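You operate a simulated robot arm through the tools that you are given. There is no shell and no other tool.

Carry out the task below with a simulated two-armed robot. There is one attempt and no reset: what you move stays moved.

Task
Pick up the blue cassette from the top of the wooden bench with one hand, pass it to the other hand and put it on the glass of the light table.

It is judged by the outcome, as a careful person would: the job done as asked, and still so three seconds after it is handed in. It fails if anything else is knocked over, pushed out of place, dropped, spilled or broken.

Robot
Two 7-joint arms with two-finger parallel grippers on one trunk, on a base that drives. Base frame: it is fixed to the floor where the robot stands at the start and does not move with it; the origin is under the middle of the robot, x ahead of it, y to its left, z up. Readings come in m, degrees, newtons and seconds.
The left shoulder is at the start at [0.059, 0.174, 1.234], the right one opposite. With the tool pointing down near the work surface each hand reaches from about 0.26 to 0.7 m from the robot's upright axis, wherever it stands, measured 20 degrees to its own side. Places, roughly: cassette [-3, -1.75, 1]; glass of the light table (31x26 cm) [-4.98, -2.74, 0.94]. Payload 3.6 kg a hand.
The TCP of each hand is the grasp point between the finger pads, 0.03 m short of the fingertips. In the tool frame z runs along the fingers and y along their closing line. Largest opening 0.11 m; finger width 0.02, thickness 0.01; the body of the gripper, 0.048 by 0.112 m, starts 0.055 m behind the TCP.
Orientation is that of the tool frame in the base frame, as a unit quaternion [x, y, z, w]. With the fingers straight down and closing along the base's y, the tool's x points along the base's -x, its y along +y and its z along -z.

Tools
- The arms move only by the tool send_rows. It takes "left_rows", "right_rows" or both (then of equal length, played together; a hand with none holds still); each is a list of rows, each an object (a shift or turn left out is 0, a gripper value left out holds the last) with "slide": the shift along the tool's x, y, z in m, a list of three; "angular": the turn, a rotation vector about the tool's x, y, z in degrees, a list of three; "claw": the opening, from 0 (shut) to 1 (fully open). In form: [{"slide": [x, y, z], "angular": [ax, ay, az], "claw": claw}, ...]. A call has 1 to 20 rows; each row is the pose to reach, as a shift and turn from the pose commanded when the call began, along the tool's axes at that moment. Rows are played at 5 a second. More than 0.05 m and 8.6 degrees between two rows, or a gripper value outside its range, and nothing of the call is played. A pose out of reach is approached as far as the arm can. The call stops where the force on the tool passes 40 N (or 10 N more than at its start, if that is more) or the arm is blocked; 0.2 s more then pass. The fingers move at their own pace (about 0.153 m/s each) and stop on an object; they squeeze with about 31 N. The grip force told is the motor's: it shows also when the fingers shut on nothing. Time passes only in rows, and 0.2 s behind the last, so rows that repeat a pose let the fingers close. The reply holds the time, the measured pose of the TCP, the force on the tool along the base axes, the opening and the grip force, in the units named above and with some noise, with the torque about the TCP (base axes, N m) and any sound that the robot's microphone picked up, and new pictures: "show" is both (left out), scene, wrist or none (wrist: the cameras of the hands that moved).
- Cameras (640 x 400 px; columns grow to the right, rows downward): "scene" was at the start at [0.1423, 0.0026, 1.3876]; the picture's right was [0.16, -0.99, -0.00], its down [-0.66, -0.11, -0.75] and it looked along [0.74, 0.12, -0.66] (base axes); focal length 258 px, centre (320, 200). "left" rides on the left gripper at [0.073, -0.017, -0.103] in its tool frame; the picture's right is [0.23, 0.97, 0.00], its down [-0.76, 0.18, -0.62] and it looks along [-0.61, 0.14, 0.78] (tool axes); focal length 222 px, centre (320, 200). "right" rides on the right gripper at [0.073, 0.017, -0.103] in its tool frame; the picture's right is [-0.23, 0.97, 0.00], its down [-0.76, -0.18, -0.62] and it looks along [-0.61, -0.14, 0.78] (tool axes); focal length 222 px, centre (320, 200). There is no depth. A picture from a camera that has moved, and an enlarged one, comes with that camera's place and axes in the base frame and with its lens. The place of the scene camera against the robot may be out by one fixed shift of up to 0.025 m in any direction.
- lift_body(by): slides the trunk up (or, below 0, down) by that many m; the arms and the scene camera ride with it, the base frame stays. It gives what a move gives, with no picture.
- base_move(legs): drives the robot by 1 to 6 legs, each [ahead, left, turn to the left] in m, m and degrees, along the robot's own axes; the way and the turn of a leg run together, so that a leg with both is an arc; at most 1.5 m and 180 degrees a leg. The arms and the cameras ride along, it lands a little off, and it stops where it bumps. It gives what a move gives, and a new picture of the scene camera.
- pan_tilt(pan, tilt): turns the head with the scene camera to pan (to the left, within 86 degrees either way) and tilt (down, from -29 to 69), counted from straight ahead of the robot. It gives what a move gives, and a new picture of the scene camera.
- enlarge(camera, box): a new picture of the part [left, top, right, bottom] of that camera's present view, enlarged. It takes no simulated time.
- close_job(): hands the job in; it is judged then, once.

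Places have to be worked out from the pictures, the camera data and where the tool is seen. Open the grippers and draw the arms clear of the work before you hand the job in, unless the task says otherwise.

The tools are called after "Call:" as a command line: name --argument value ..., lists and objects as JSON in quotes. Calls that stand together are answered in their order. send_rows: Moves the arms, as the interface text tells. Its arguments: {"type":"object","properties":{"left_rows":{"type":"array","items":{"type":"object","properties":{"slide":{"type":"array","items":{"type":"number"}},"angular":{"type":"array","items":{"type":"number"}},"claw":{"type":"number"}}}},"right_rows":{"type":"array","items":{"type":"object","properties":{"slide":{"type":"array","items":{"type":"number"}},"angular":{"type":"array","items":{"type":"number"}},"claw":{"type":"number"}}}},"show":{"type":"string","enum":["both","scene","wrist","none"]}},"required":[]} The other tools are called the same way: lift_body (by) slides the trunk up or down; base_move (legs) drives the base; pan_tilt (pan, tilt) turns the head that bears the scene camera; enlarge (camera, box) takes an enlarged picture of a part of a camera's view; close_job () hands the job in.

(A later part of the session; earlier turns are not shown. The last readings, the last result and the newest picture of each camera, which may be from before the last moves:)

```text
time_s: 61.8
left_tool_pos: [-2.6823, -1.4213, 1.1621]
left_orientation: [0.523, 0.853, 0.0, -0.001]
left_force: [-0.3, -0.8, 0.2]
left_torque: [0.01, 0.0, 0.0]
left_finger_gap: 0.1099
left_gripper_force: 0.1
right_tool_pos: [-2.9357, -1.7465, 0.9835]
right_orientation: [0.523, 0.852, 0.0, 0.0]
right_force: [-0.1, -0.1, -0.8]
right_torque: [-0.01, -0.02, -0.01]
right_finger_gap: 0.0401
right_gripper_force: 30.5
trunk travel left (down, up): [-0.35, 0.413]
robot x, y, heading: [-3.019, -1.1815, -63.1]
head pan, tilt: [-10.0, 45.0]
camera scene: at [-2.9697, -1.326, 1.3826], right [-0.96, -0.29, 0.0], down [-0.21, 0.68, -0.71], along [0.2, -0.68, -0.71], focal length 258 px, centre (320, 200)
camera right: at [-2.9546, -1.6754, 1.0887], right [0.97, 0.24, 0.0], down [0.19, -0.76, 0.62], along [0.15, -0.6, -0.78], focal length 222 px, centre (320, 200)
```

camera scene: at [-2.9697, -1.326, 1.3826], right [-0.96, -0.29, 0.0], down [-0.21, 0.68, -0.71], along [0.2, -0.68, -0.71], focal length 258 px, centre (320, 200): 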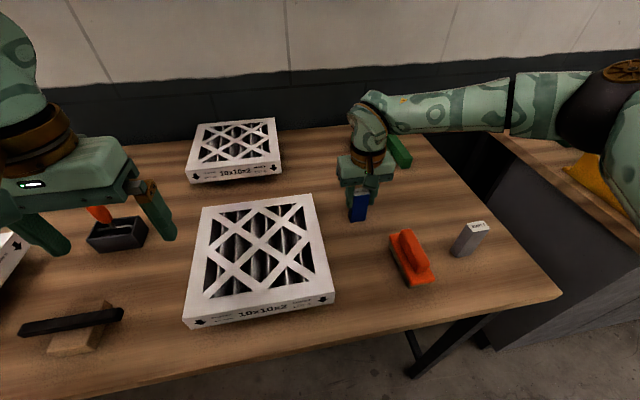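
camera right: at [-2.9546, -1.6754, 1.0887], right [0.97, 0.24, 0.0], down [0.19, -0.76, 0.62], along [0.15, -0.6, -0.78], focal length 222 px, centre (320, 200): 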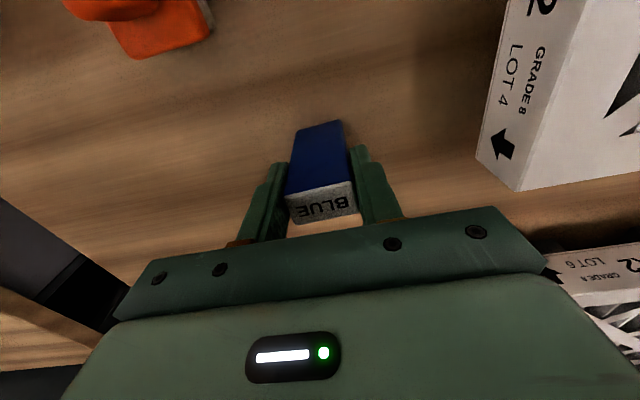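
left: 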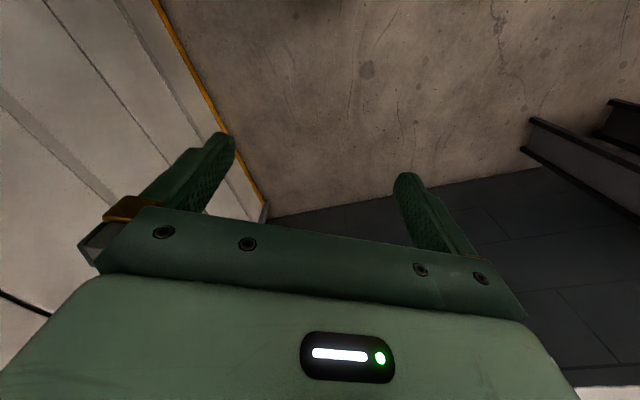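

Gripped at 4.0 cm width with 30 N. I lift straight up 0.18 m.

Call:
send_rows --right_rows '[{"slide": [0, 0, -0.03], "claw": 0}, {"slide": [0, 0, -0.07]}, {"slide": [0, 0, -0.11]}, {"slide": [0, 0, -0.15]}, {"slide": [0.03, 0, -0.18]}, {"slide": [0.07, 0, -0.18]}, {"slide": [0.11, 0, -0.18]}, {"slide": [0.15, 0, -0.18]}, {"slide": [0.15, 0, -0.18]}]'

```text
time_s: 63.8
left_tool_pos: [-2.6819, -1.4211, 1.1634]
left_orientation: [0.522, 0.853, 0.0, -0.001]
left_force: [0.2, 0.3, 0.0]
left_torque: [-0.01, 0.06, -0.01]
left_finger_gap: 0.1099
left_gripper_force: 0.0
right_tool_pos: [-3.0039, -1.6122, 1.1627]
right_orientation: [0.524, 0.852, -0.001, 0.0]
right_force: [0.9, -0.5, -1.1]
right_torque: [0.0, 0.02, 0.02]
right_finger_gap: 0.0398
right_gripper_force: 31.3
trunk travel left (down, up): [-0.35, 0.413]
robot x, y, heading: [-3.0162, -1.187, -63.0]
head pan, tilt: [-10.0, 45.0]
camera scene: at [-2.9693, -1.3265, 1.3825], right [-0.96, -0.29, 0.0], down [-0.21, 0.68, -0.71], along [0.2, -0.68, -0.71], focal length 258 px, centre (320, 200)
camera right: at [-3.0227, -1.5408, 1.2668], right [0.97, 0.24, 0.0], down [0.19, -0.76, 0.62], along [0.15, -0.6, -0.78], focal length 222 px, centre (320, 200)
```

scene: 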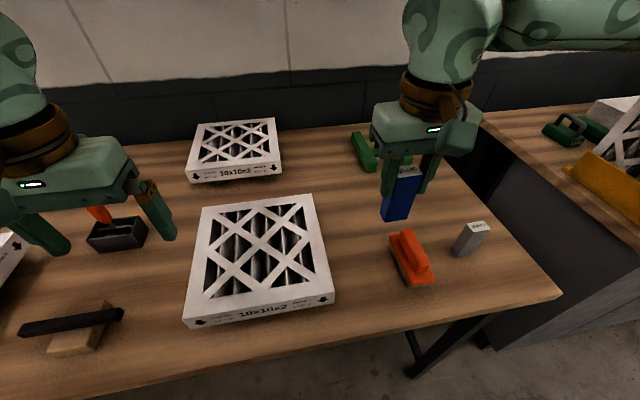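
right: 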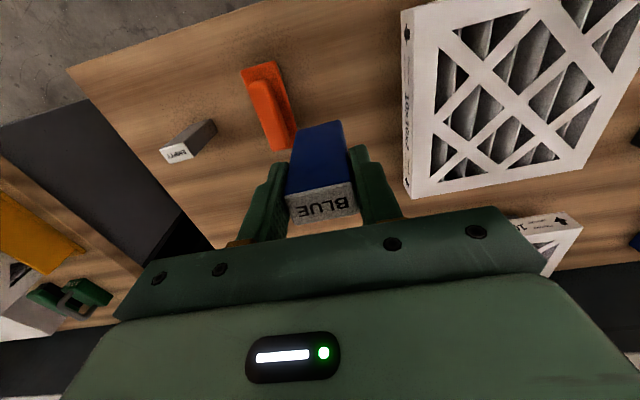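

Cassette is held firmly. I back away from the bench into the middle of the corridor for the handover.

Call:
base_move --legs '[[-0.36, 0, 0]]'

Call:
pan_tilt --pan 0 --tilt 35

```text
time_s: 66.2
left_tool_pos: [-2.8478, -1.0977, 1.1638]
left_orientation: [0.524, 0.852, 0.0, -0.001]
left_force: [-0.5, 0.8, -0.1]
left_torque: [0.0, -0.02, 0.01]
left_finger_gap: 0.1102
left_gripper_force: 0.1
right_tool_pos: [-3.1679, -1.2876, 1.162]
right_orientation: [0.525, 0.851, 0.001, 0.0]
right_force: [0.0, -0.1, -0.3]
right_torque: [-0.02, -0.02, 0.0]
right_finger_gap: 0.0392
right_gripper_force: 31.4
trunk travel left (down, up): [-0.35, 0.413]
robot x, y, heading: [-3.1808, -0.8595, -63.6]
head pan, tilt: [-10.0, 45.0]
camera scene: at [-3.1337, -1.0018, 1.3827], right [-0.96, -0.29, 0.0], down [-0.2, 0.68, -0.71], along [0.2, -0.68, -0.71], focal length 258 px, centre (320, 200)
```

scene: 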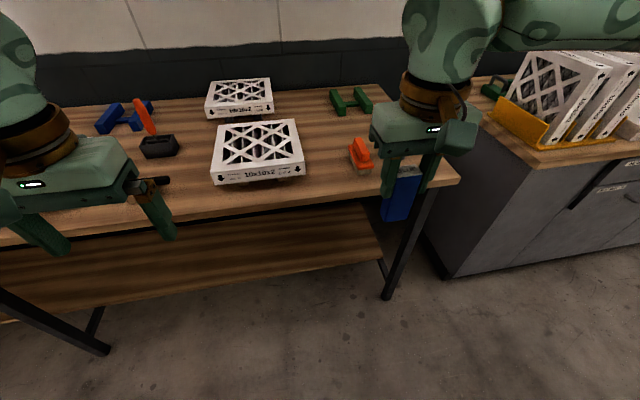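

```text
time_s: 66.9
left_tool_pos: [-2.847, -1.0985, 1.1628]
left_orientation: [0.524, 0.852, -0.001, -0.001]
left_force: [0.6, -0.7, -0.2]
left_torque: [0.03, -0.01, 0.01]
left_finger_gap: 0.1097
left_gripper_force: 0.0
right_tool_pos: [-3.1679, -1.2893, 1.1617]
right_orientation: [0.525, 0.851, 0.0, -0.001]
right_force: [0.4, -0.6, -0.8]
right_torque: [0.03, 0.0, 0.01]
right_finger_gap: 0.0396
right_gripper_force: 30.9
trunk travel left (down, up): [-0.35, 0.413]
robot x, y, heading: [-3.1829, -0.859, -63.2]
head pan, tilt: [0.0, 35.0]
camera scene: at [-3.1171, -1.0036, 1.3974], right [-0.89, -0.45, 0.0], down [-0.26, 0.51, -0.82], along [0.37, -0.73, -0.57], focal length 258 px, centre (320, 200)
```

scene: 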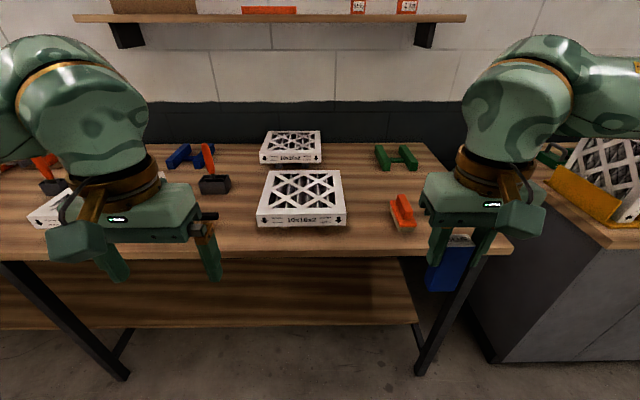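

Robot-frame right TCP is (0.39,-0.18,1.16), left (0.36,0.19,1.16). I swing the right hand to point horizontally to the left so the cassette's free end faces the left hand.

Call:
send_rows --right_rows '[{"slide": [0, 0.01, 0.003], "angular": [-7.5, 0, 0], "claw": 0}, {"slide": [0, 0.02, 0.005], "angular": [-15, 0, 0]}, {"slide": [0, 0.03, 0.008], "angular": [-22.5, 0, 0]}, {"slide": [0, 0.04, 0.01], "angular": [-30, 0, 0]}, {"slide": [0, 0.05, 0.013], "angular": [-37.5, 0, 0]}, {"slide": [0, 0.06, 0.015], "angular": [-45, 0, 0]}, {"slide": [0, 0.07, 0.018], "angular": [-52.5, 0, 0]}, {"slide": [0, 0.08, 0.02], "angular": [-60, 0, 0]}, {"slide": [0, 0.09, 0.023], "angular": [-67.5, 0, 0]}, {"slide": [0, 0.1, 0.025], "angular": [-75, 0, 0]}, {"slide": [0, 0.11, 0.028], "angular": [-82.5, 0, 0]}, {"slide": [0, 0.12, 0.03], "angular": [-90, 0, 0]}, {"slide": [0, 0.12, 0.03], "angular": [-90, 0, 0]}]'

```text
time_s: 69.7
left_tool_pos: [-2.8467, -1.0983, 1.1638]
left_orientation: [0.524, 0.852, -0.001, -0.002]
left_force: [1.2, -0.1, 0.8]
left_torque: [0.01, 0.01, 0.01]
left_finger_gap: 0.1099
left_gripper_force: 0.1
right_tool_pos: [-3.0614, -1.2356, 1.1315]
right_orientation: [0.371, 0.601, 0.603, 0.371]
right_force: [-0.3, -0.2, 0.2]
right_torque: [0.0, 0.03, 0.02]
right_finger_gap: 0.0396
right_gripper_force: 31.3
trunk travel left (down, up): [-0.35, 0.413]
robot x, y, heading: [-3.1814, -0.8587, -63.3]
head pan, tilt: [0.0, 35.0]
camera scene: at [-3.1173, -1.0034, 1.3975], right [-0.89, -0.45, 0.0], down [-0.26, 0.51, -0.82], along [0.37, -0.73, -0.57], focal length 258 px, centre (320, 200)
camera right: at [-3.1878, -1.2178, 1.1502], right [0.1, -0.2, 0.97], down [-0.21, -0.96, -0.18], along [0.97, -0.19, -0.14], focal length 222 px, centre (320, 200)
```

scene: 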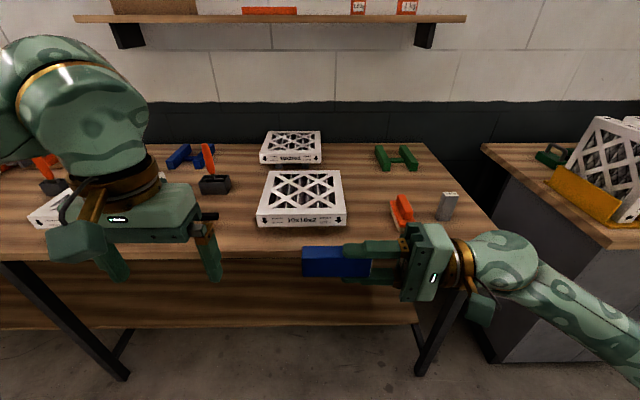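
right: 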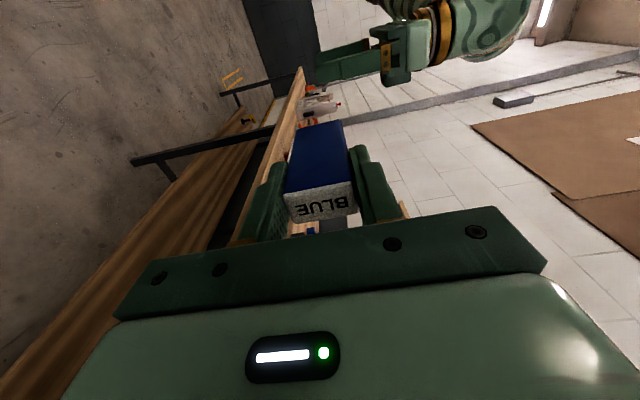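

The cassette is horizontal with its free end pointing left. Now I raise the left hand and turn it 90° about its own axis, so its fingers close along the robot's fore-aft direction, over the cassette's thin faces.

Call:
send_rows --left_rows '[{"slide": [0, 0, -0.01], "angular": [0, 0, 7.5], "claw": 1}, {"slide": [0, 0, -0.02], "angular": [0, 0, 15]}, {"slide": [0, 0, -0.03], "angular": [0, 0, 22.5]}, {"slide": [0, 0, -0.04], "angular": [0, 0, 30]}, {"slide": [0, 0, -0.05], "angular": [0, 0, 37.5]}, {"slide": [0, 0, -0.06], "angular": [0, 0, 45]}, {"slide": [0, 0, -0.07], "angular": [0, 0, 52.5]}, {"slide": [0, 0, -0.08], "angular": [0, 0, 60]}, {"slide": [0, 0, -0.08], "angular": [0, 0, 67.5]}, {"slide": [0, 0, -0.08], "angular": [0, 0, 75]}, {"slide": [0, 0, -0.08], "angular": [0, 0, 82.5]}, {"slide": [0, 0, -0.08], "angular": [0, 0, 90]}, {"slide": [0, 0, -0.08], "angular": [0, 0, 90]}]'

```text
time_s: 72.5
left_tool_pos: [-3.0123, -1.0578, 1.172]
left_orientation: [0.931, 0.36, -0.004, 0.06]
left_force: [0.0, 0.3, 0.8]
left_torque: [0.0, 0.02, -0.01]
left_finger_gap: 0.1099
left_gripper_force: 0.0
left hand out of reach, approached as far as the arm can: row 4, 5, 6, 7, 8, 9, 10, 11, 12, 13
right_tool_pos: [-3.0613, -1.2359, 1.132]
right_orientation: [0.372, 0.602, 0.602, 0.371]
right_force: [-0.1, 0.6, -0.5]
right_torque: [-0.01, 0.02, 0.01]
right_finger_gap: 0.0393
right_gripper_force: 31.6
trunk travel left (down, up): [-0.35, 0.413]
robot x, y, heading: [-3.1858, -0.8593, -63.4]
head pan, tilt: [0.0, 35.0]
camera scene: at [-3.1161, -1.0033, 1.3974], right [-0.89, -0.45, 0.0], down [-0.26, 0.51, -0.82], along [0.37, -0.73, -0.57], focal length 258 px, centre (320, 200)
camera left: at [-2.9749, -0.9859, 1.2685], right [0.82, -0.56, 0.1], down [-0.47, -0.57, 0.68], along [-0.32, -0.6, -0.73], focal length 222 px, centre (320, 200)
```

scene: 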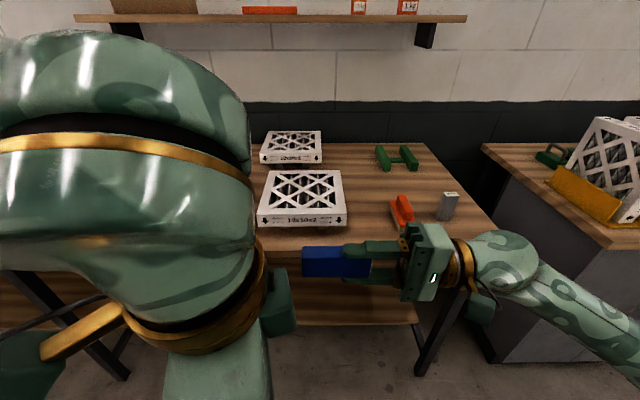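
left: 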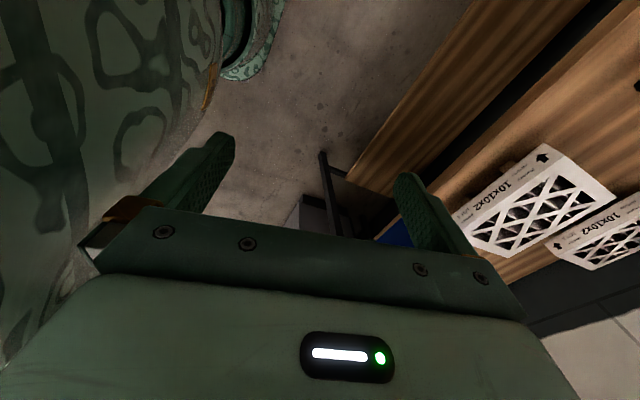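

The left hand hit a joint limit turning that way and drifted toward the body, still clear of the cassette. I turn it back the other way.

Call:
send_rows --left_rows '[{"angular": [0, 0, -7.5]}, {"angular": [0, 0, -15]}, {"angular": [0, 0, -22.5]}, {"angular": [0, 0, -30]}]'

```text
time_s: 73.5
left_tool_pos: [-3.0145, -1.0592, 1.1718]
left_orientation: [0.805, 0.59, -0.019, 0.059]
left_force: [0.2, 0.4, -0.3]
left_torque: [0.01, -0.04, 0.04]
left_finger_gap: 0.1099
left_gripper_force: 0.1
right_tool_pos: [-3.0618, -1.235, 1.1328]
right_orientation: [0.372, 0.602, 0.602, 0.369]
right_force: [0.0, -0.1, -0.9]
right_torque: [-0.05, 0.02, -0.01]
right_finger_gap: 0.0394
right_gripper_force: 31.4
trunk travel left (down, up): [-0.35, 0.413]
robot x, y, heading: [-3.1824, -0.8601, -63.4]
head pan, tilt: [0.0, 35.0]
camera scene: at [-3.1172, -1.0035, 1.3974], right [-0.89, -0.45, 0.0], down [-0.26, 0.51, -0.82], along [0.37, -0.73, -0.57], focal length 258 px, centre (320, 200)
camera left: at [-3.0121, -0.9735, 1.2664], right [1.0, -0.07, 0.05], down [-0.08, -0.7, 0.71], along [-0.02, -0.71, -0.71], focal length 222 px, centre (320, 200)
```

scene: 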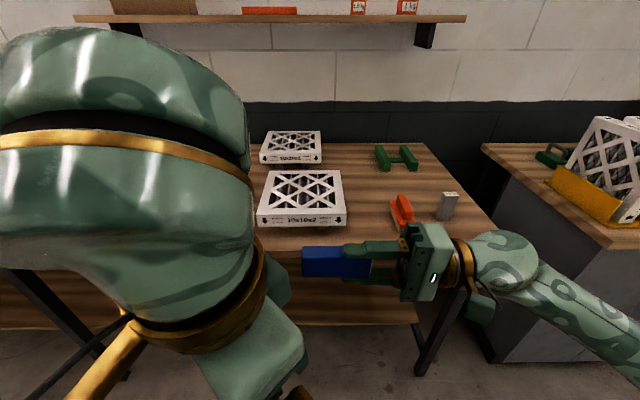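
left: 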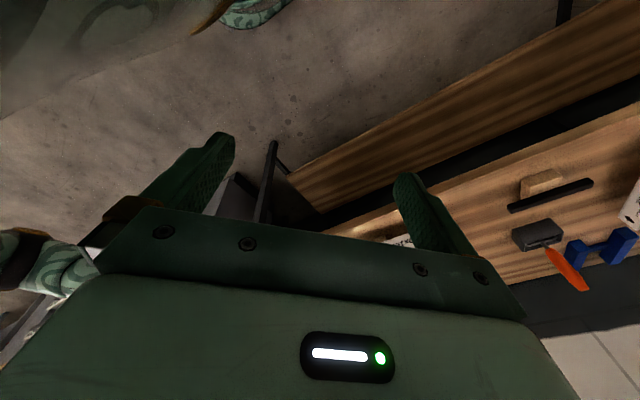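

The commanded pose follows the reached one. I now move the left hand back out to its own side and remove its small tilt.

Call:
send_rows --left_rows '[{"slide": [0.003, 0.034, -0.004], "angular": [0.8, 1.1, 0]}, {"slide": [0.005, 0.068, -0.008], "angular": [1.7, 2.3, 0]}, {"slide": [0.008, 0.102, -0.012], "angular": [2.5, 3.4, 0]}, {"slide": [0.01, 0.136, -0.016], "angular": [3.4, 4.6, 0]}, {"slide": [0.0126, 0.169, -0.019], "angular": [4.2, 5.7, 0]}, {"slide": [0.0126, 0.169, -0.019], "angular": [4.2, 5.7, 0]}]'

```text
time_s: 74.9
left_tool_pos: [-2.9169, -1.0791, 1.1896]
left_orientation: [0.807, 0.59, -0.007, 0.022]
left_force: [-0.6, -0.3, 0.5]
left_torque: [0.03, 0.0, -0.02]
left_finger_gap: 0.1098
left_gripper_force: 0.1
left hand out of reach, approached as far as the arm can: row 4, 5, 6
right_tool_pos: [-3.0613, -1.2352, 1.1322]
right_orientation: [0.371, 0.602, 0.602, 0.371]
right_force: [-0.9, 0.6, -1.3]
right_torque: [-0.01, 0.08, -0.01]
right_finger_gap: 0.0393
right_gripper_force: 30.9
trunk travel left (down, up): [-0.35, 0.413]
robot x, y, heading: [-3.1875, -0.8586, -63.3]
head pan, tilt: [0.0, 35.0]
camera scene: at [-3.1174, -1.0034, 1.3975], right [-0.89, -0.45, 0.0], down [-0.26, 0.51, -0.82], along [0.37, -0.73, -0.57], focal length 258 px, centre (320, 200)
camera left: at [-2.9112, -1.0009, 1.2896], right [1.0, -0.08, 0.02], down [-0.07, -0.75, 0.66], along [-0.04, -0.66, -0.75], focal length 222 px, centre (320, 200)
```

scene: 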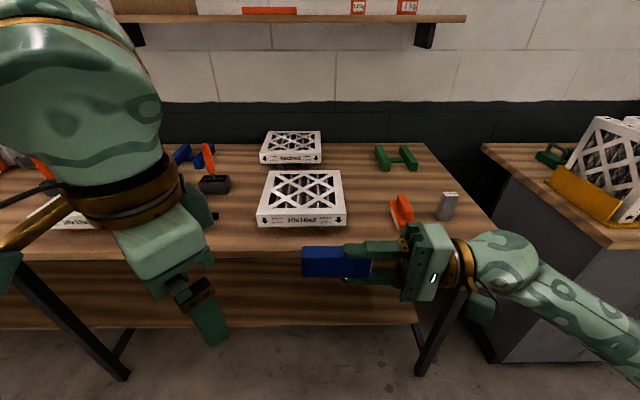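
left: 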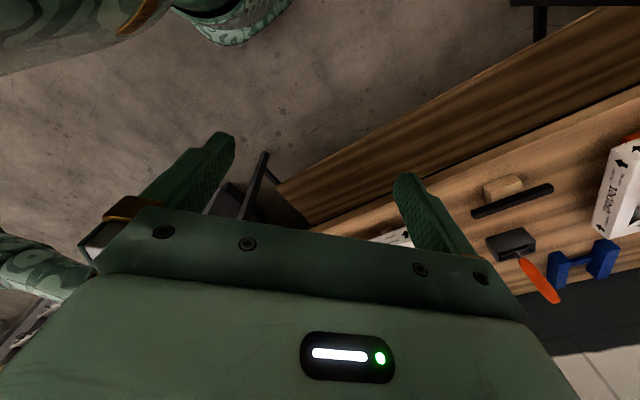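

Out of the corner now; I turn the left wrist back the remaining 45° to its normal orientation.

Call:
send_rows --left_rows '[{"angular": [0, 0, -7.5]}, {"angular": [0, 0, -15]}, {"angular": [0, 0, -22.5]}, {"angular": [0, 0, -30]}, {"angular": [0, 0, -37.5]}, {"angular": [0, 0, -44.6]}, {"angular": [0, 0, -44.6]}]' --show "scene"

```text
time_s: 76.5
left_tool_pos: [-2.9143, -1.0777, 1.1888]
left_orientation: [0.522, 0.853, 0.0, -0.002]
left_force: [-0.9, -0.1, -0.1]
left_torque: [0.0, 0.01, -0.03]
left_finger_gap: 0.11
left_gripper_force: 0.0
right_tool_pos: [-3.0616, -1.2356, 1.1329]
right_orientation: [0.371, 0.602, 0.602, 0.371]
right_force: [-0.6, -0.1, -1.2]
right_torque: [0.01, 0.05, -0.02]
right_finger_gap: 0.0392
right_gripper_force: 31.3
trunk travel left (down, up): [-0.35, 0.413]
robot x, y, heading: [-3.1827, -0.8599, -63.5]
head pan, tilt: [0.0, 35.0]
camera scene: at [-3.1172, -1.0034, 1.3975], right [-0.89, -0.45, 0.0], down [-0.26, 0.51, -0.82], along [0.37, -0.73, -0.57], focal length 258 px, centre (320, 200)
```

scene: 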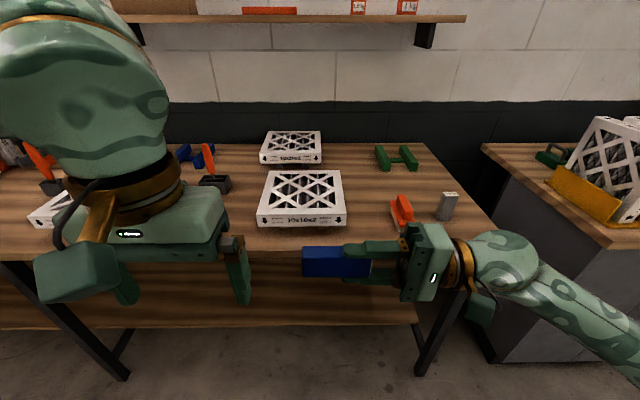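

Left hand is back to normal orientation. I move it a little forward/out and try turning the opposite direction.

Call:
send_rows --left_rows '[{"slide": [-0.04, 0.02, -0.01]}, {"slide": [-0.08, 0.04, -0.02], "angular": [0, 0, -7.5]}, {"slide": [-0.08, 0.04, -0.02], "angular": [0, 0, -15]}, {"slide": [-0.08, 0.04, -0.02], "angular": [0, 0, -22.5]}, {"slide": [-0.08, 0.04, -0.02], "angular": [0, 0, -30]}, {"slide": [-0.08, 0.04, -0.02], "angular": [0, 0, -37.5]}, {"slide": [-0.08, 0.04, -0.02], "angular": [0, 0, -45]}, {"slide": [-0.08, 0.04, -0.02], "angular": [0, 0, -52.5]}, {"slide": [-0.08, 0.04, -0.02], "angular": [0, 0, -60]}, {"slide": [-0.08, 0.04, -0.02], "angular": [0, 0, -60]}]'

```text
time_s: 78.7
left_tool_pos: [-2.8426, -1.131, 1.2093]
left_orientation: [0.025, 1.0, 0.0, 0.0]
left_force: [0.1, -0.6, 1.2]
left_torque: [0.0, -0.01, 0.0]
left_finger_gap: 0.1101
left_gripper_force: 0.0
right_tool_pos: [-3.0617, -1.2346, 1.1323]
right_orientation: [0.371, 0.602, 0.602, 0.371]
right_force: [0.2, 0.5, -1.0]
right_torque: [0.02, 0.04, -0.02]
right_finger_gap: 0.0394
right_gripper_force: 30.8
trunk travel left (down, up): [-0.35, 0.413]
robot x, y, heading: [-3.1813, -0.8578, -63.5]
head pan, tilt: [0.0, 35.0]
camera scene: at [-3.1172, -1.0034, 1.3974], right [-0.89, -0.45, 0.0], down [-0.26, 0.51, -0.82], along [0.37, -0.73, -0.57], focal length 258 px, centre (320, 200)
camera left: at [-2.9157, -1.1448, 1.313], right [-0.18, 0.98, 0.0], down [0.77, 0.14, 0.62], along [0.61, 0.11, -0.78], focal length 222 px, centre (320, 200)
```

scene: 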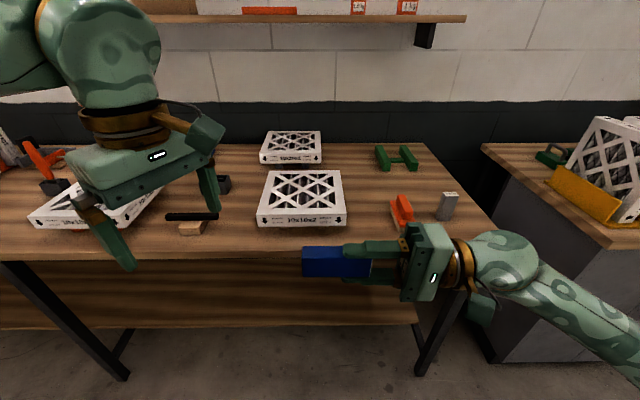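
left: 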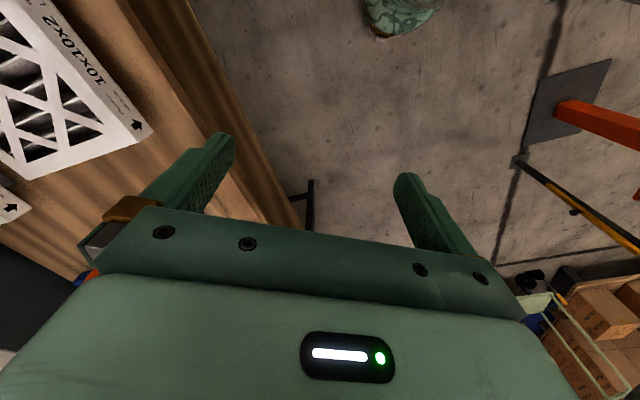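

That direction works well. I continue the remaining 30° so the closing line is fore-aft.

Call:
send_rows --left_rows '[{"angular": [0, 0, -7.5]}, {"angular": [0, 0, -15]}, {"angular": [0, 0, -22.5]}, {"angular": [0, 0, -30]}, {"angular": [0, 0, -30]}]'

```text
time_s: 79.9
left_tool_pos: [-2.8423, -1.1314, 1.2088]
left_orientation: [-0.236, 0.972, 0.0, -0.001]
left_force: [0.2, -0.3, 0.7]
left_torque: [-0.01, 0.04, -0.05]
left_finger_gap: 0.1101
left_gripper_force: 0.1
right_tool_pos: [-3.0612, -1.2353, 1.132]
right_orientation: [0.371, 0.602, 0.602, 0.371]
right_force: [-0.4, 0.1, -0.4]
right_torque: [-0.03, 0.04, 0.02]
right_finger_gap: 0.0394
right_gripper_force: 31.6
trunk travel left (down, up): [-0.35, 0.413]
robot x, y, heading: [-3.187, -0.8607, -63.4]
head pan, tilt: [0.0, 35.0]
camera scene: at [-3.1172, -1.0034, 1.3974], right [-0.89, -0.45, 0.0], down [-0.26, 0.51, -0.82], along [0.37, -0.73, -0.57], focal length 258 px, centre (320, 200)
camera left: at [-2.8993, -1.1796, 1.3127], right [-0.65, 0.76, 0.0], down [0.6, 0.5, 0.62], along [0.47, 0.4, -0.78], focal length 222 px, centre (320, 200)
```

scene: 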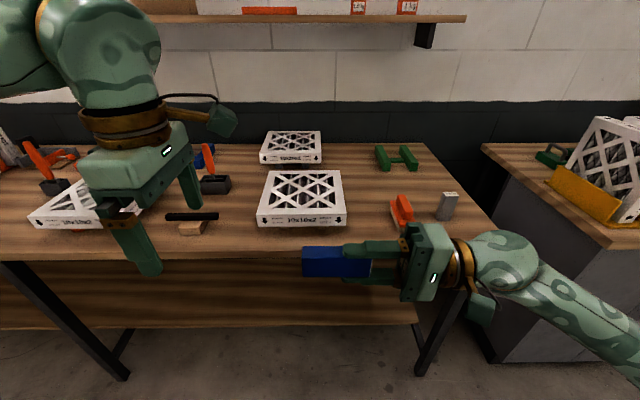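
left: 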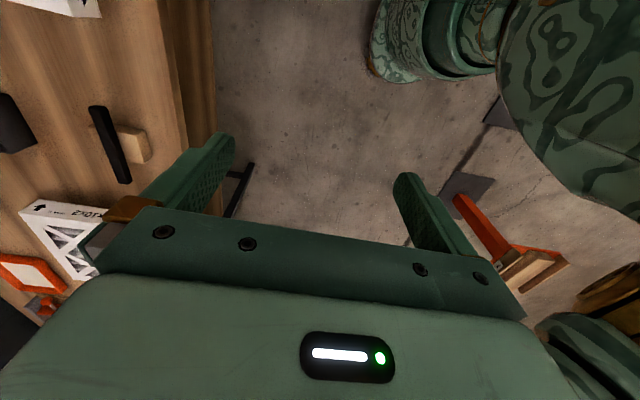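

Left hand now closes fore-aft, with the grasp point for it at about (-3.017,-1.213). I bring it over the cassette's free end at z≈1.23 and check before lowering.

Call:
send_rows --left_rows '[{"slide": [0.01, 0.001, -0.02], "claw": 1}, {"slide": [0.05, 0.002, -0.02]}, {"slide": [0.09, 0.004, -0.02]}, {"slide": [0.13, 0.006, -0.02]}, {"slide": [0.165, 0.007, -0.02]}, {"slide": [0.1925, 0.0077, -0.02]}, {"slide": [0.1925, 0.0077, -0.02]}]'

Call:
enlarge --camera "scene" --box '[200, 140, 480, 340]'

```text
time_s: 81.5
left_tool_pos: [-3.0177, -1.2127, 1.2301]
left_orientation: [-0.234, 0.972, 0.001, -0.001]
left_force: [-0.3, -0.1, -0.9]
left_torque: [0.0, -0.01, 0.0]
left_finger_gap: 0.11
left_gripper_force: 0.0
right_tool_pos: [-3.0611, -1.2356, 1.1319]
right_orientation: [0.372, 0.602, 0.602, 0.371]
right_force: [0.6, 0.2, -1.5]
right_torque: [-0.02, 0.02, -0.02]
right_finger_gap: 0.0396
right_gripper_force: 30.7
trunk travel left (down, up): [-0.35, 0.413]
robot x, y, heading: [-3.186, -0.8612, -63.4]
head pan, tilt: [0.0, 35.0]
camera scene: at [-3.1167, -1.0033, 1.3974], right [-0.89, -0.45, 0.0], down [-0.26, 0.51, -0.82], along [0.37, -0.73, -0.57], focal length 258 px, centre (320, 200)
camera left: at [-3.0741, -1.2609, 1.3328], right [-0.64, 0.76, 0.0], down [0.6, 0.5, 0.62], along [0.47, 0.4, -0.78], focal length 222 px, centre (320, 200)
```

scene: 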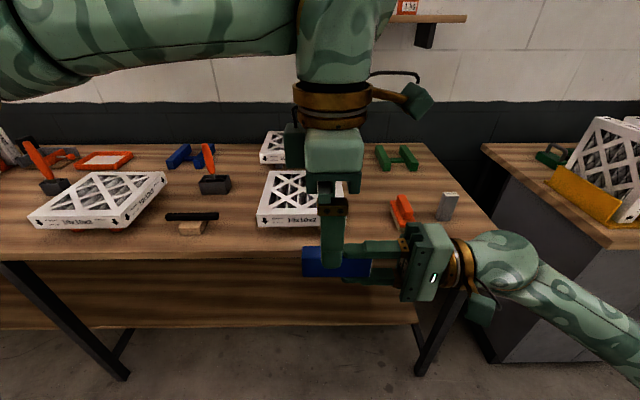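
left: 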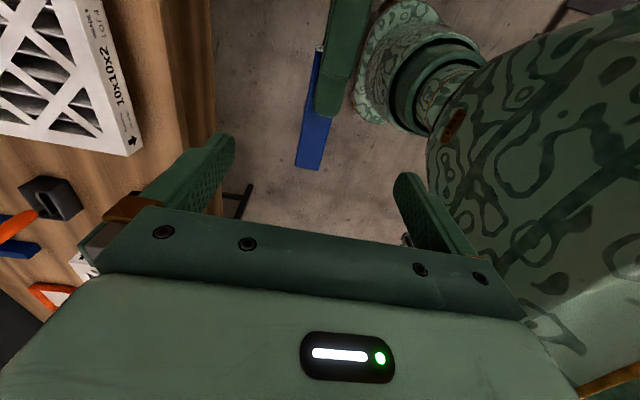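

```text
2.00 times, centred on (340, 240) of scene
camera zoom: at [-3.1167, -1.0033, 1.3974], right [-0.89, -0.45, 0.0], down [-0.26, 0.51, -0.82], along [0.37, -0.73, -0.57], focal length 516 px, centre (280, 120)
```

zoom: 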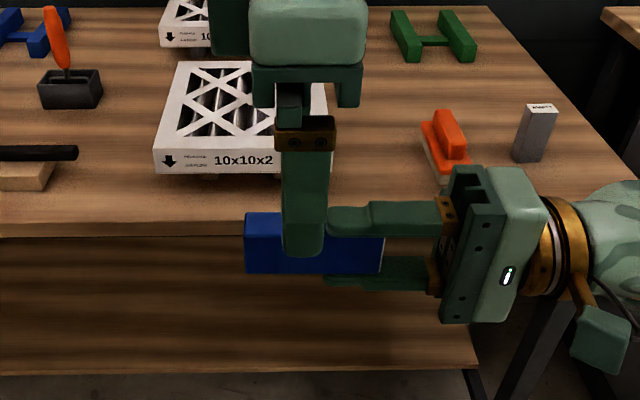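

Call:
enlarge --camera "left" --box '[240, 20, 400, 180]'

```text
2.50 times, centred on (320, 100) of left
camera zoom: at [-3.0741, -1.2609, 1.3328], right [-0.64, 0.76, 0.0], down [0.6, 0.5, 0.62], along [0.47, 0.4, -0.78], focal length 555 px, centre (320, 450)
```

zoom: 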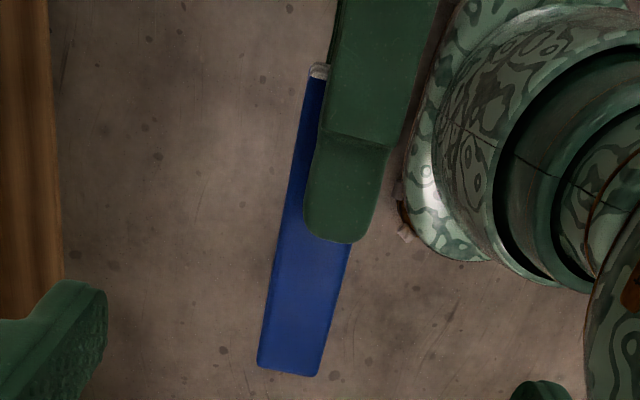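

The view shows the cassette's free end runs to ~8.3 cm past the right TCP and sits 5 mm forward of it. I shift the left hand by (-6,-6) mm and lower it 8.1 cm around the cassette.

Call:
send_rows --left_rows '[{"slide": [-0.006, -0.006, 0.0], "claw": 1}, {"slide": [-0.006, -0.006, 0.03]}, {"slide": [-0.006, -0.006, 0.055]}, {"slide": [-0.006, -0.006, 0.081]}, {"slide": [-0.006, -0.006, 0.081]}]'

Call:
enlarge --camera "scene" --box '[200, 140, 480, 340]'

Call:
enlarge --camera "left" --box '[180, 40, 460, 240]'

```text
time_s: 82.7
left_tool_pos: [-3.0088, -1.2148, 1.1475]
left_orientation: [-0.234, 0.972, 0.0, -0.001]
left_force: [-0.5, 0.9, 1.1]
left_torque: [0.0, 0.02, 0.02]
left_finger_gap: 0.1098
left_gripper_force: 0.0
right_tool_pos: [-3.0614, -1.236, 1.1321]
right_orientation: [0.371, 0.602, 0.602, 0.371]
right_force: [0.2, 0.6, -0.6]
right_torque: [-0.03, 0.02, 0.0]
right_finger_gap: 0.0393
right_gripper_force: 31.1
trunk travel left (down, up): [-0.35, 0.413]
robot x, y, heading: [-3.1845, -0.8576, -63.2]
head pan, tilt: [0.0, 35.0]
camera scene: at [-3.1174, -1.0032, 1.3975], right [-0.89, -0.45, 0.0], down [-0.26, 0.51, -0.82], along [0.37, -0.73, -0.57], focal length 258 px, centre (320, 200)
camera left: at [-3.0662, -1.2628, 1.2511], right [-0.64, 0.76, 0.0], down [0.6, 0.5, 0.62], along [0.47, 0.4, -0.78], focal length 222 px, centre (320, 200)
```

scene: 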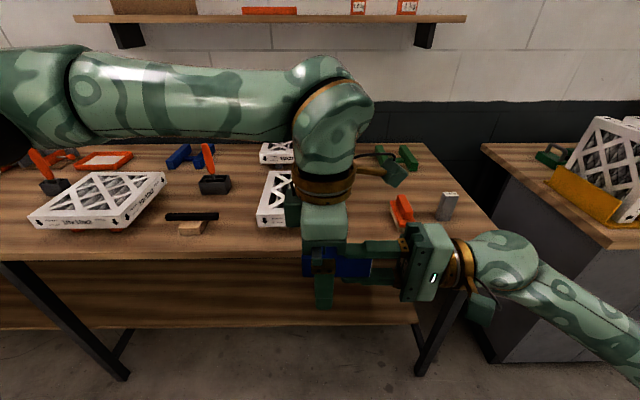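
left: 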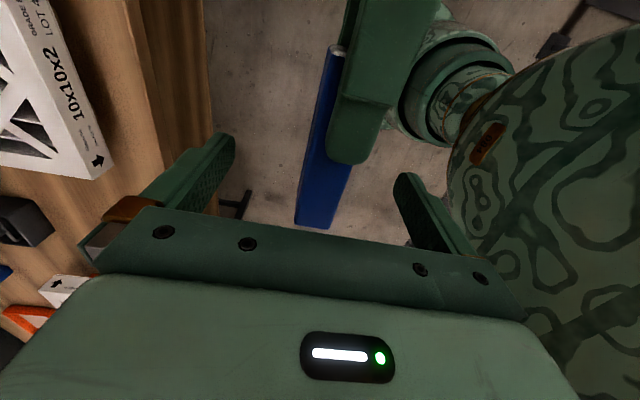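

```text
2.00 times, centred on (340, 240) of scene
camera zoom: at [-3.1174, -1.0032, 1.3975], right [-0.89, -0.45, 0.0], down [-0.26, 0.51, -0.82], along [0.37, -0.73, -0.57], focal length 516 px, centre (280, 120)
```

zoom: 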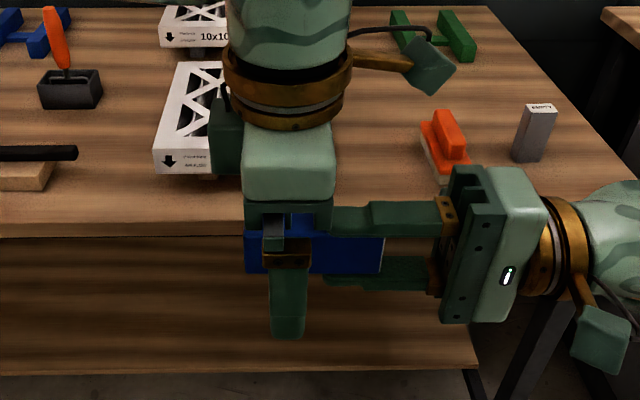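

```text
2.00 times, centred on (320, 140) of left
camera zoom: at [-3.0662, -1.2628, 1.2511], right [-0.64, 0.76, 0.0], down [0.6, 0.5, 0.62], along [0.47, 0.4, -0.78], focal length 444 px, centre (320, 320)
```

zoom: 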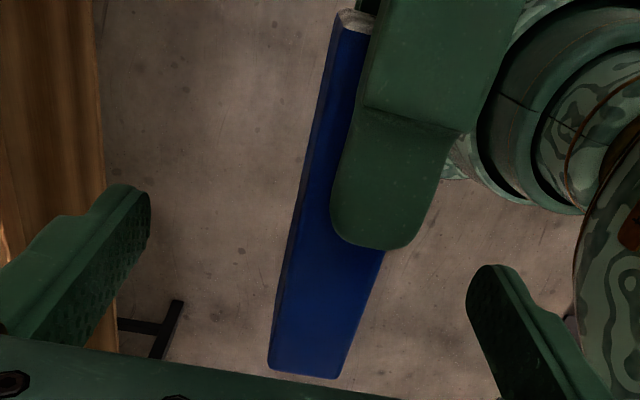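

The cassette end lies between the left fingers, centred within about 2 mm. I close the left gripper.

Call:
send_rows --left_rows '[{"claw": 0}, {"claw": 0}, {"claw": 0}, {"claw": 0}, {"claw": 0}]'

```text
time_s: 83.9
left_tool_pos: [-3.0104, -1.2136, 1.1471]
left_orientation: [-0.233, 0.973, 0.001, -0.001]
left_force: [-6.0, 6.7, 0.1]
left_torque: [-0.06, -0.06, -0.14]
left_finger_gap: 0.0236
left_gripper_force: 31.3
right_tool_pos: [-3.0606, -1.2363, 1.1329]
right_orientation: [0.371, 0.601, 0.602, 0.371]
right_force: [5.2, -6.5, 0.8]
right_torque: [0.16, 0.07, -0.29]
right_finger_gap: 0.0394
right_gripper_force: 31.2
trunk travel left (down, up): [-0.35, 0.413]
robot x, y, heading: [-3.1796, -0.8595, -63.0]
head pan, tilt: [0.0, 35.0]
camera scene: at [-3.1173, -1.0035, 1.3974], right [-0.89, -0.45, 0.0], down [-0.26, 0.51, -0.82], along [0.37, -0.73, -0.57], focal length 258 px, centre (320, 200)
camera left: at [-3.0664, -1.2628, 1.2511], right [-0.64, 0.77, 0.0], down [0.6, 0.5, 0.62], along [0.47, 0.4, -0.78], focal length 222 px, centre (320, 200)
```

scene: 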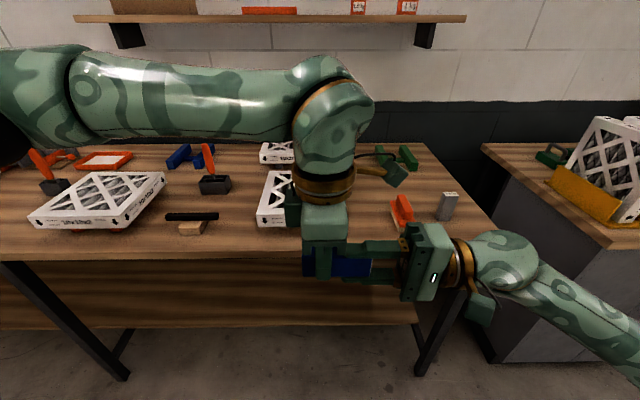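
left: 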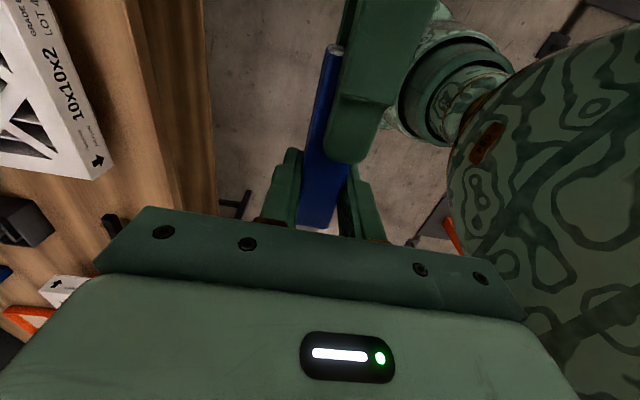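

Left grips the cassette's 2.4 cm thickness with 31 N. I open the right gripper moderately and draw it straight back to the right.

Call:
send_rows --right_rows '[{"claw": 0.3}, {"claw": 0.6}, {"claw": 0.6}, {"slide": [0, 0, -0.03], "claw": 0.6}, {"slide": [0, 0, -0.07]}, {"slide": [0, 0, -0.1]}, {"slide": [0, 0, -0.1]}]'

```text
time_s: 85.5
left_tool_pos: [-3.0088, -1.2147, 1.1481]
left_orientation: [-0.234, 0.972, 0.0, -0.002]
left_force: [0.9, 0.6, -0.1]
left_torque: [0.04, 0.0, 0.0]
left_finger_gap: 0.0234
left_gripper_force: 31.1
right_tool_pos: [-3.152, -1.2805, 1.1339]
right_orientation: [0.372, 0.602, 0.602, 0.37]
right_force: [0.2, 0.4, -0.6]
right_torque: [-0.02, 0.03, 0.01]
right_finger_gap: 0.0661
right_gripper_force: 0.0
trunk travel left (down, up): [-0.35, 0.413]
robot x, y, heading: [-3.1837, -0.8578, -63.2]
head pan, tilt: [0.0, 35.0]
camera scene: at [-3.1173, -1.0035, 1.3975], right [-0.89, -0.45, 0.0], down [-0.26, 0.51, -0.82], along [0.37, -0.73, -0.57], focal length 258 px, centre (320, 200)
camera right: at [-3.2788, -1.2627, 1.1515], right [0.1, -0.2, 0.97], down [-0.21, -0.96, -0.18], along [0.97, -0.19, -0.14], focal length 222 px, centre (320, 200)
```

scene: 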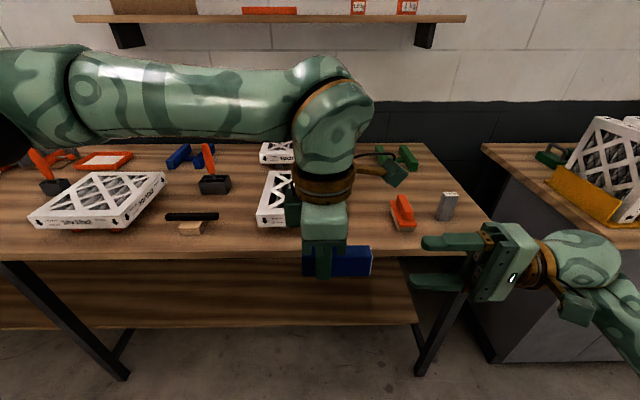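
right: 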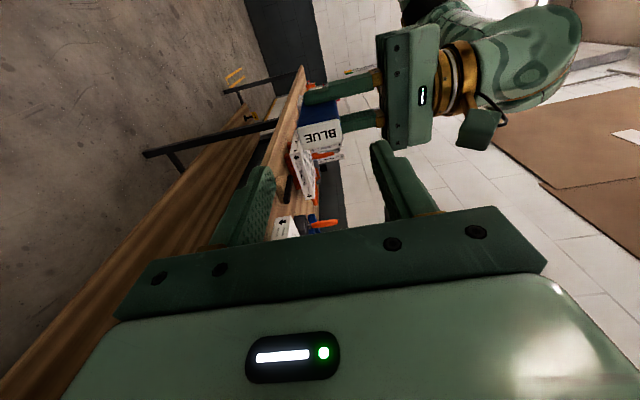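

The pass is done: the cassette hangs in the left hand alone. I move the left hand to its own side and return the right hand to pointing down before driving.

Call:
send_rows --left_rows '[{"slide": [-0.03, 0, -0.005], "claw": 0}, {"slide": [-0.06, 0, -0.01]}, {"slide": [-0.09, 0, -0.02]}, {"slide": [-0.12, 0, -0.03]}, {"slide": [-0.15, 0, -0.03]}, {"slide": [-0.17, 0, -0.03]}, {"slide": [-0.17, 0, -0.03]}, {"slide": [-0.17, 0, -0.03]}, {"slide": [-0.17, 0, -0.03]}, {"slide": [-0.17, 0, -0.03]}, {"slide": [-0.17, 0, -0.03]}, {"slide": [-0.17, 0, -0.03]}, {"slide": [-0.17, 0, -0.03]}]' --right_rows '[{"angular": [7.5, 0, 0]}, {"angular": [15, 0, 0]}, {"angular": [22.5, 0, 0]}, {"angular": [30, 0, 0]}, {"angular": [37.5, 0, 0]}, {"angular": [45, 0, 0]}, {"angular": [52.5, 0, 0]}, {"angular": [60, 0, 0]}, {"angular": [67.5, 0, 0]}, {"angular": [75, 0, 0]}, {"angular": [82.5, 0, 0]}, {"angular": [90, 0, 0]}, {"angular": [90, 0, 0]}]'

```text
time_s: 88.3
left_tool_pos: [-2.8589, -1.139, 1.1779]
left_orientation: [-0.234, 0.972, 0.001, -0.001]
left_force: [-0.4, 0.1, -0.5]
left_torque: [-0.01, -0.03, 0.0]
left_finger_gap: 0.0234
left_gripper_force: 31.8
right_tool_pos: [-3.152, -1.2802, 1.1324]
right_orientation: [0.525, 0.851, -0.001, -0.001]
right_force: [0.0, 0.6, 0.0]
right_torque: [0.0, 0.02, 0.03]
right_finger_gap: 0.0658
right_gripper_force: 0.2
trunk travel left (down, up): [-0.35, 0.413]
robot x, y, heading: [-3.1828, -0.8597, -63.1]
head pan, tilt: [0.0, 35.0]
camera scene: at [-3.1177, -1.0037, 1.3974], right [-0.89, -0.45, 0.0], down [-0.26, 0.51, -0.82], along [0.37, -0.73, -0.57], focal length 258 px, centre (320, 200)
camera right: at [-3.1694, -1.2086, 1.2367], right [0.97, 0.23, 0.0], down [0.18, -0.76, 0.62], along [0.15, -0.61, -0.78], focal length 222 px, centre (320, 200)
camera left: at [-2.9153, -1.1862, 1.2814], right [-0.64, 0.76, 0.0], down [0.6, 0.5, 0.62], along [0.47, 0.4, -0.78], focal length 222 px, centre (320, 200)
```

scene: 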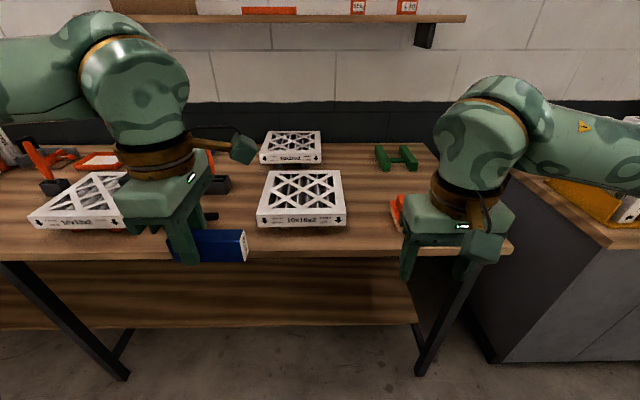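
right: 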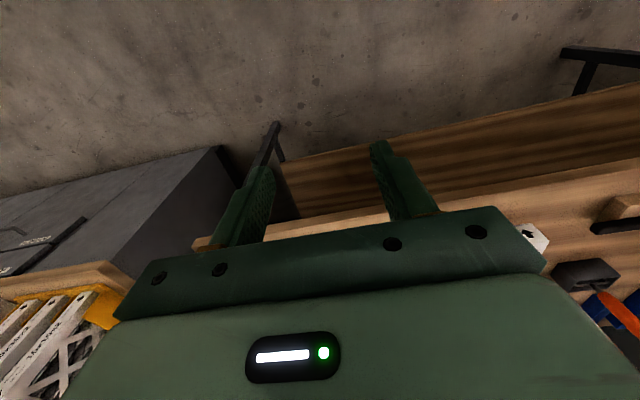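
left: 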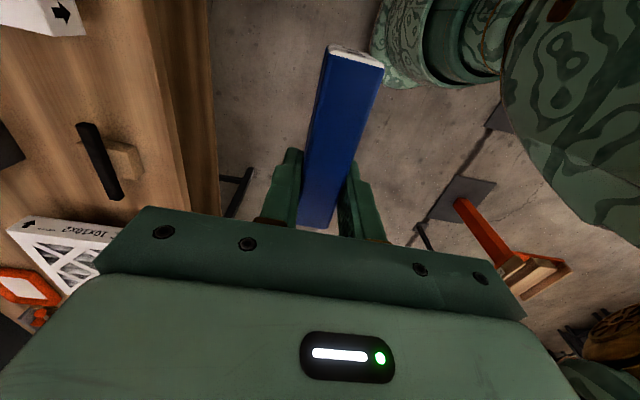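

The left hand holds the cassette securely. I look along the counter to the right to plan the drive to the light table.

Call:
pan_tilt --pan -60 --tilt 20

Call:
enlarge --camera "scene" --box '[150, 60, 400, 216]'

```text
time_s: 89.6
left_tool_pos: [-2.8586, -1.1369, 1.1773]
left_orientation: [-0.234, 0.972, 0.0, -0.001]
left_force: [0.3, -0.1, -0.8]
left_torque: [0.01, 0.0, -0.04]
left_finger_gap: 0.0235
left_gripper_force: 31.2
right_tool_pos: [-3.1507, -1.2798, 1.1325]
right_orientation: [0.525, 0.851, 0.0, 0.0]
right_force: [0.0, 0.5, -0.8]
right_torque: [-0.01, 0.02, 0.0]
right_finger_gap: 0.0663
right_gripper_force: 0.1
trunk travel left (down, up): [-0.35, 0.413]
robot x, y, heading: [-3.1849, -0.8618, -63.2]
head pan, tilt: [-60.0, 20.0]
camera scene: at [-3.2077, -1.0027, 1.4213], right [-0.84, 0.55, 0.0], down [0.19, 0.29, -0.94], along [-0.52, -0.79, -0.34], focal length 258 px, centre (320, 200)
```

scene: 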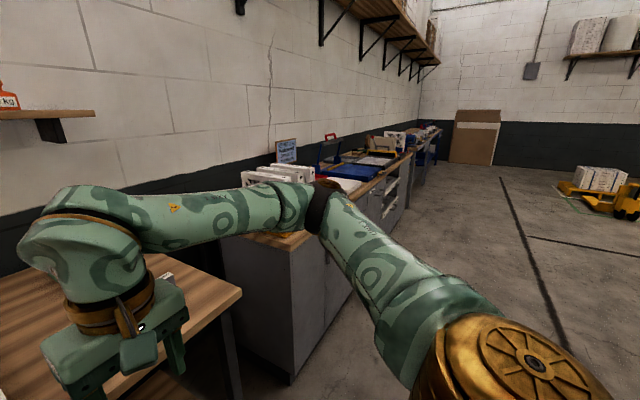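

```text
2.56 times, centred on (275, 138) of scene
camera zoom: at [-3.2077, -1.0027, 1.4213], right [-0.84, 0.55, 0.0], down [0.19, 0.29, -0.94], along [-0.52, -0.79, -0.34], focal length 661 px, centre (435, 359)
```

zoom: 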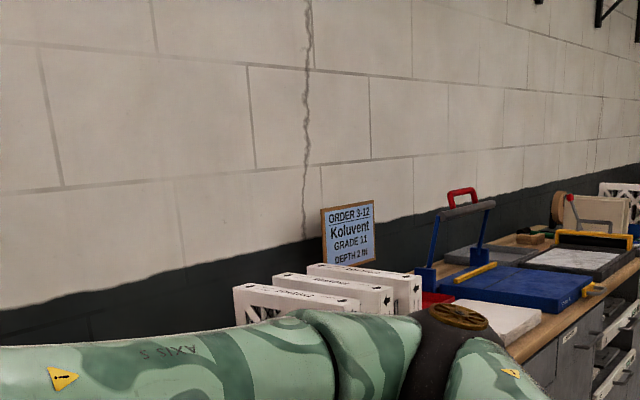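

The counter continues straight and aligned with the bench front. I slide right 1.3 m keeping ~0.7 m from the edge, then look again.

Call:
base_move --legs '[[0, -1.3, 0]]'

Call:
pan_tilt --pan -25 --tilt 30

```text
time_s: 96.0
left_tool_pos: [-4.019, -1.7061, 1.1769]
left_orientation: [-0.22, 0.975, 0.001, -0.001]
left_force: [-0.3, 0.1, -0.9]
left_torque: [0.05, -0.03, 0.01]
left_finger_gap: 0.0233
left_gripper_force: 31.3
right_tool_pos: [-4.3144, -1.8401, 1.1319]
right_orientation: [0.536, 0.844, 0.0, 0.001]
right_force: [-0.5, 0.9, -0.5]
right_torque: [-0.04, 0.02, 0.01]
right_finger_gap: 0.0661
right_gripper_force: 0.1
trunk travel left (down, up): [-0.35, 0.413]
robot x, y, heading: [-4.3368, -1.4175, -64.9]
head pan, tilt: [-60.0, 20.0]
camera scene: at [-4.3642, -1.5622, 1.4213], right [-0.82, 0.57, 0.0], down [0.2, 0.28, -0.94], along [-0.54, -0.77, -0.34], focal length 258 px, centre (320, 200)
```

scene: 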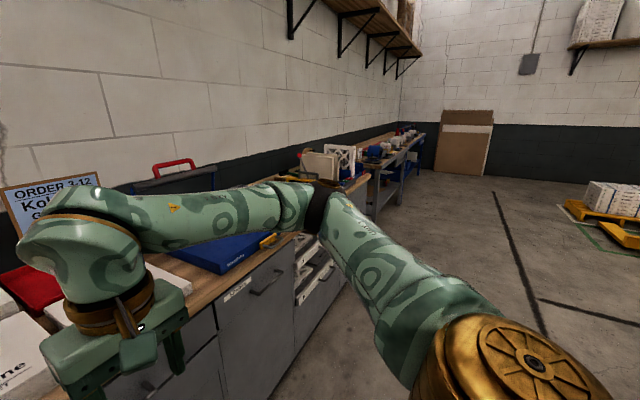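

```text
time_s: 97.0
left_tool_pos: [-4.0192, -1.7075, 1.1776]
left_orientation: [-0.22, 0.975, 0.001, -0.001]
left_force: [-0.1, -0.1, -0.1]
left_torque: [0.02, -0.01, 0.03]
left_finger_gap: 0.0234
left_gripper_force: 31.0
right_tool_pos: [-4.314, -1.842, 1.1324]
right_orientation: [0.536, 0.844, 0.0, 0.0]
right_force: [-0.6, 0.1, -0.1]
right_torque: [0.0, 0.02, 0.0]
right_finger_gap: 0.0663
right_gripper_force: 0.0
trunk travel left (down, up): [-0.35, 0.413]
robot x, y, heading: [-4.3382, -1.4186, -64.9]
head pan, tilt: [-25.0, 30.0]
camera scene: at [-4.3106, -1.5761, 1.4053], right [-1.0, 0.0, 0.0], down [0.0, 0.5, -0.87], along [0.0, -0.87, -0.5], focal length 258 px, centre (320, 200)
```

scene: 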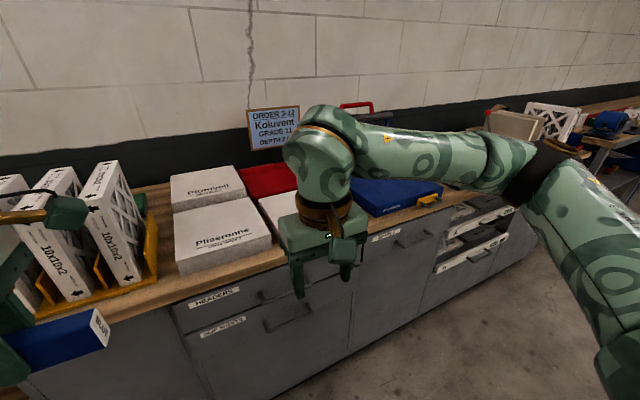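

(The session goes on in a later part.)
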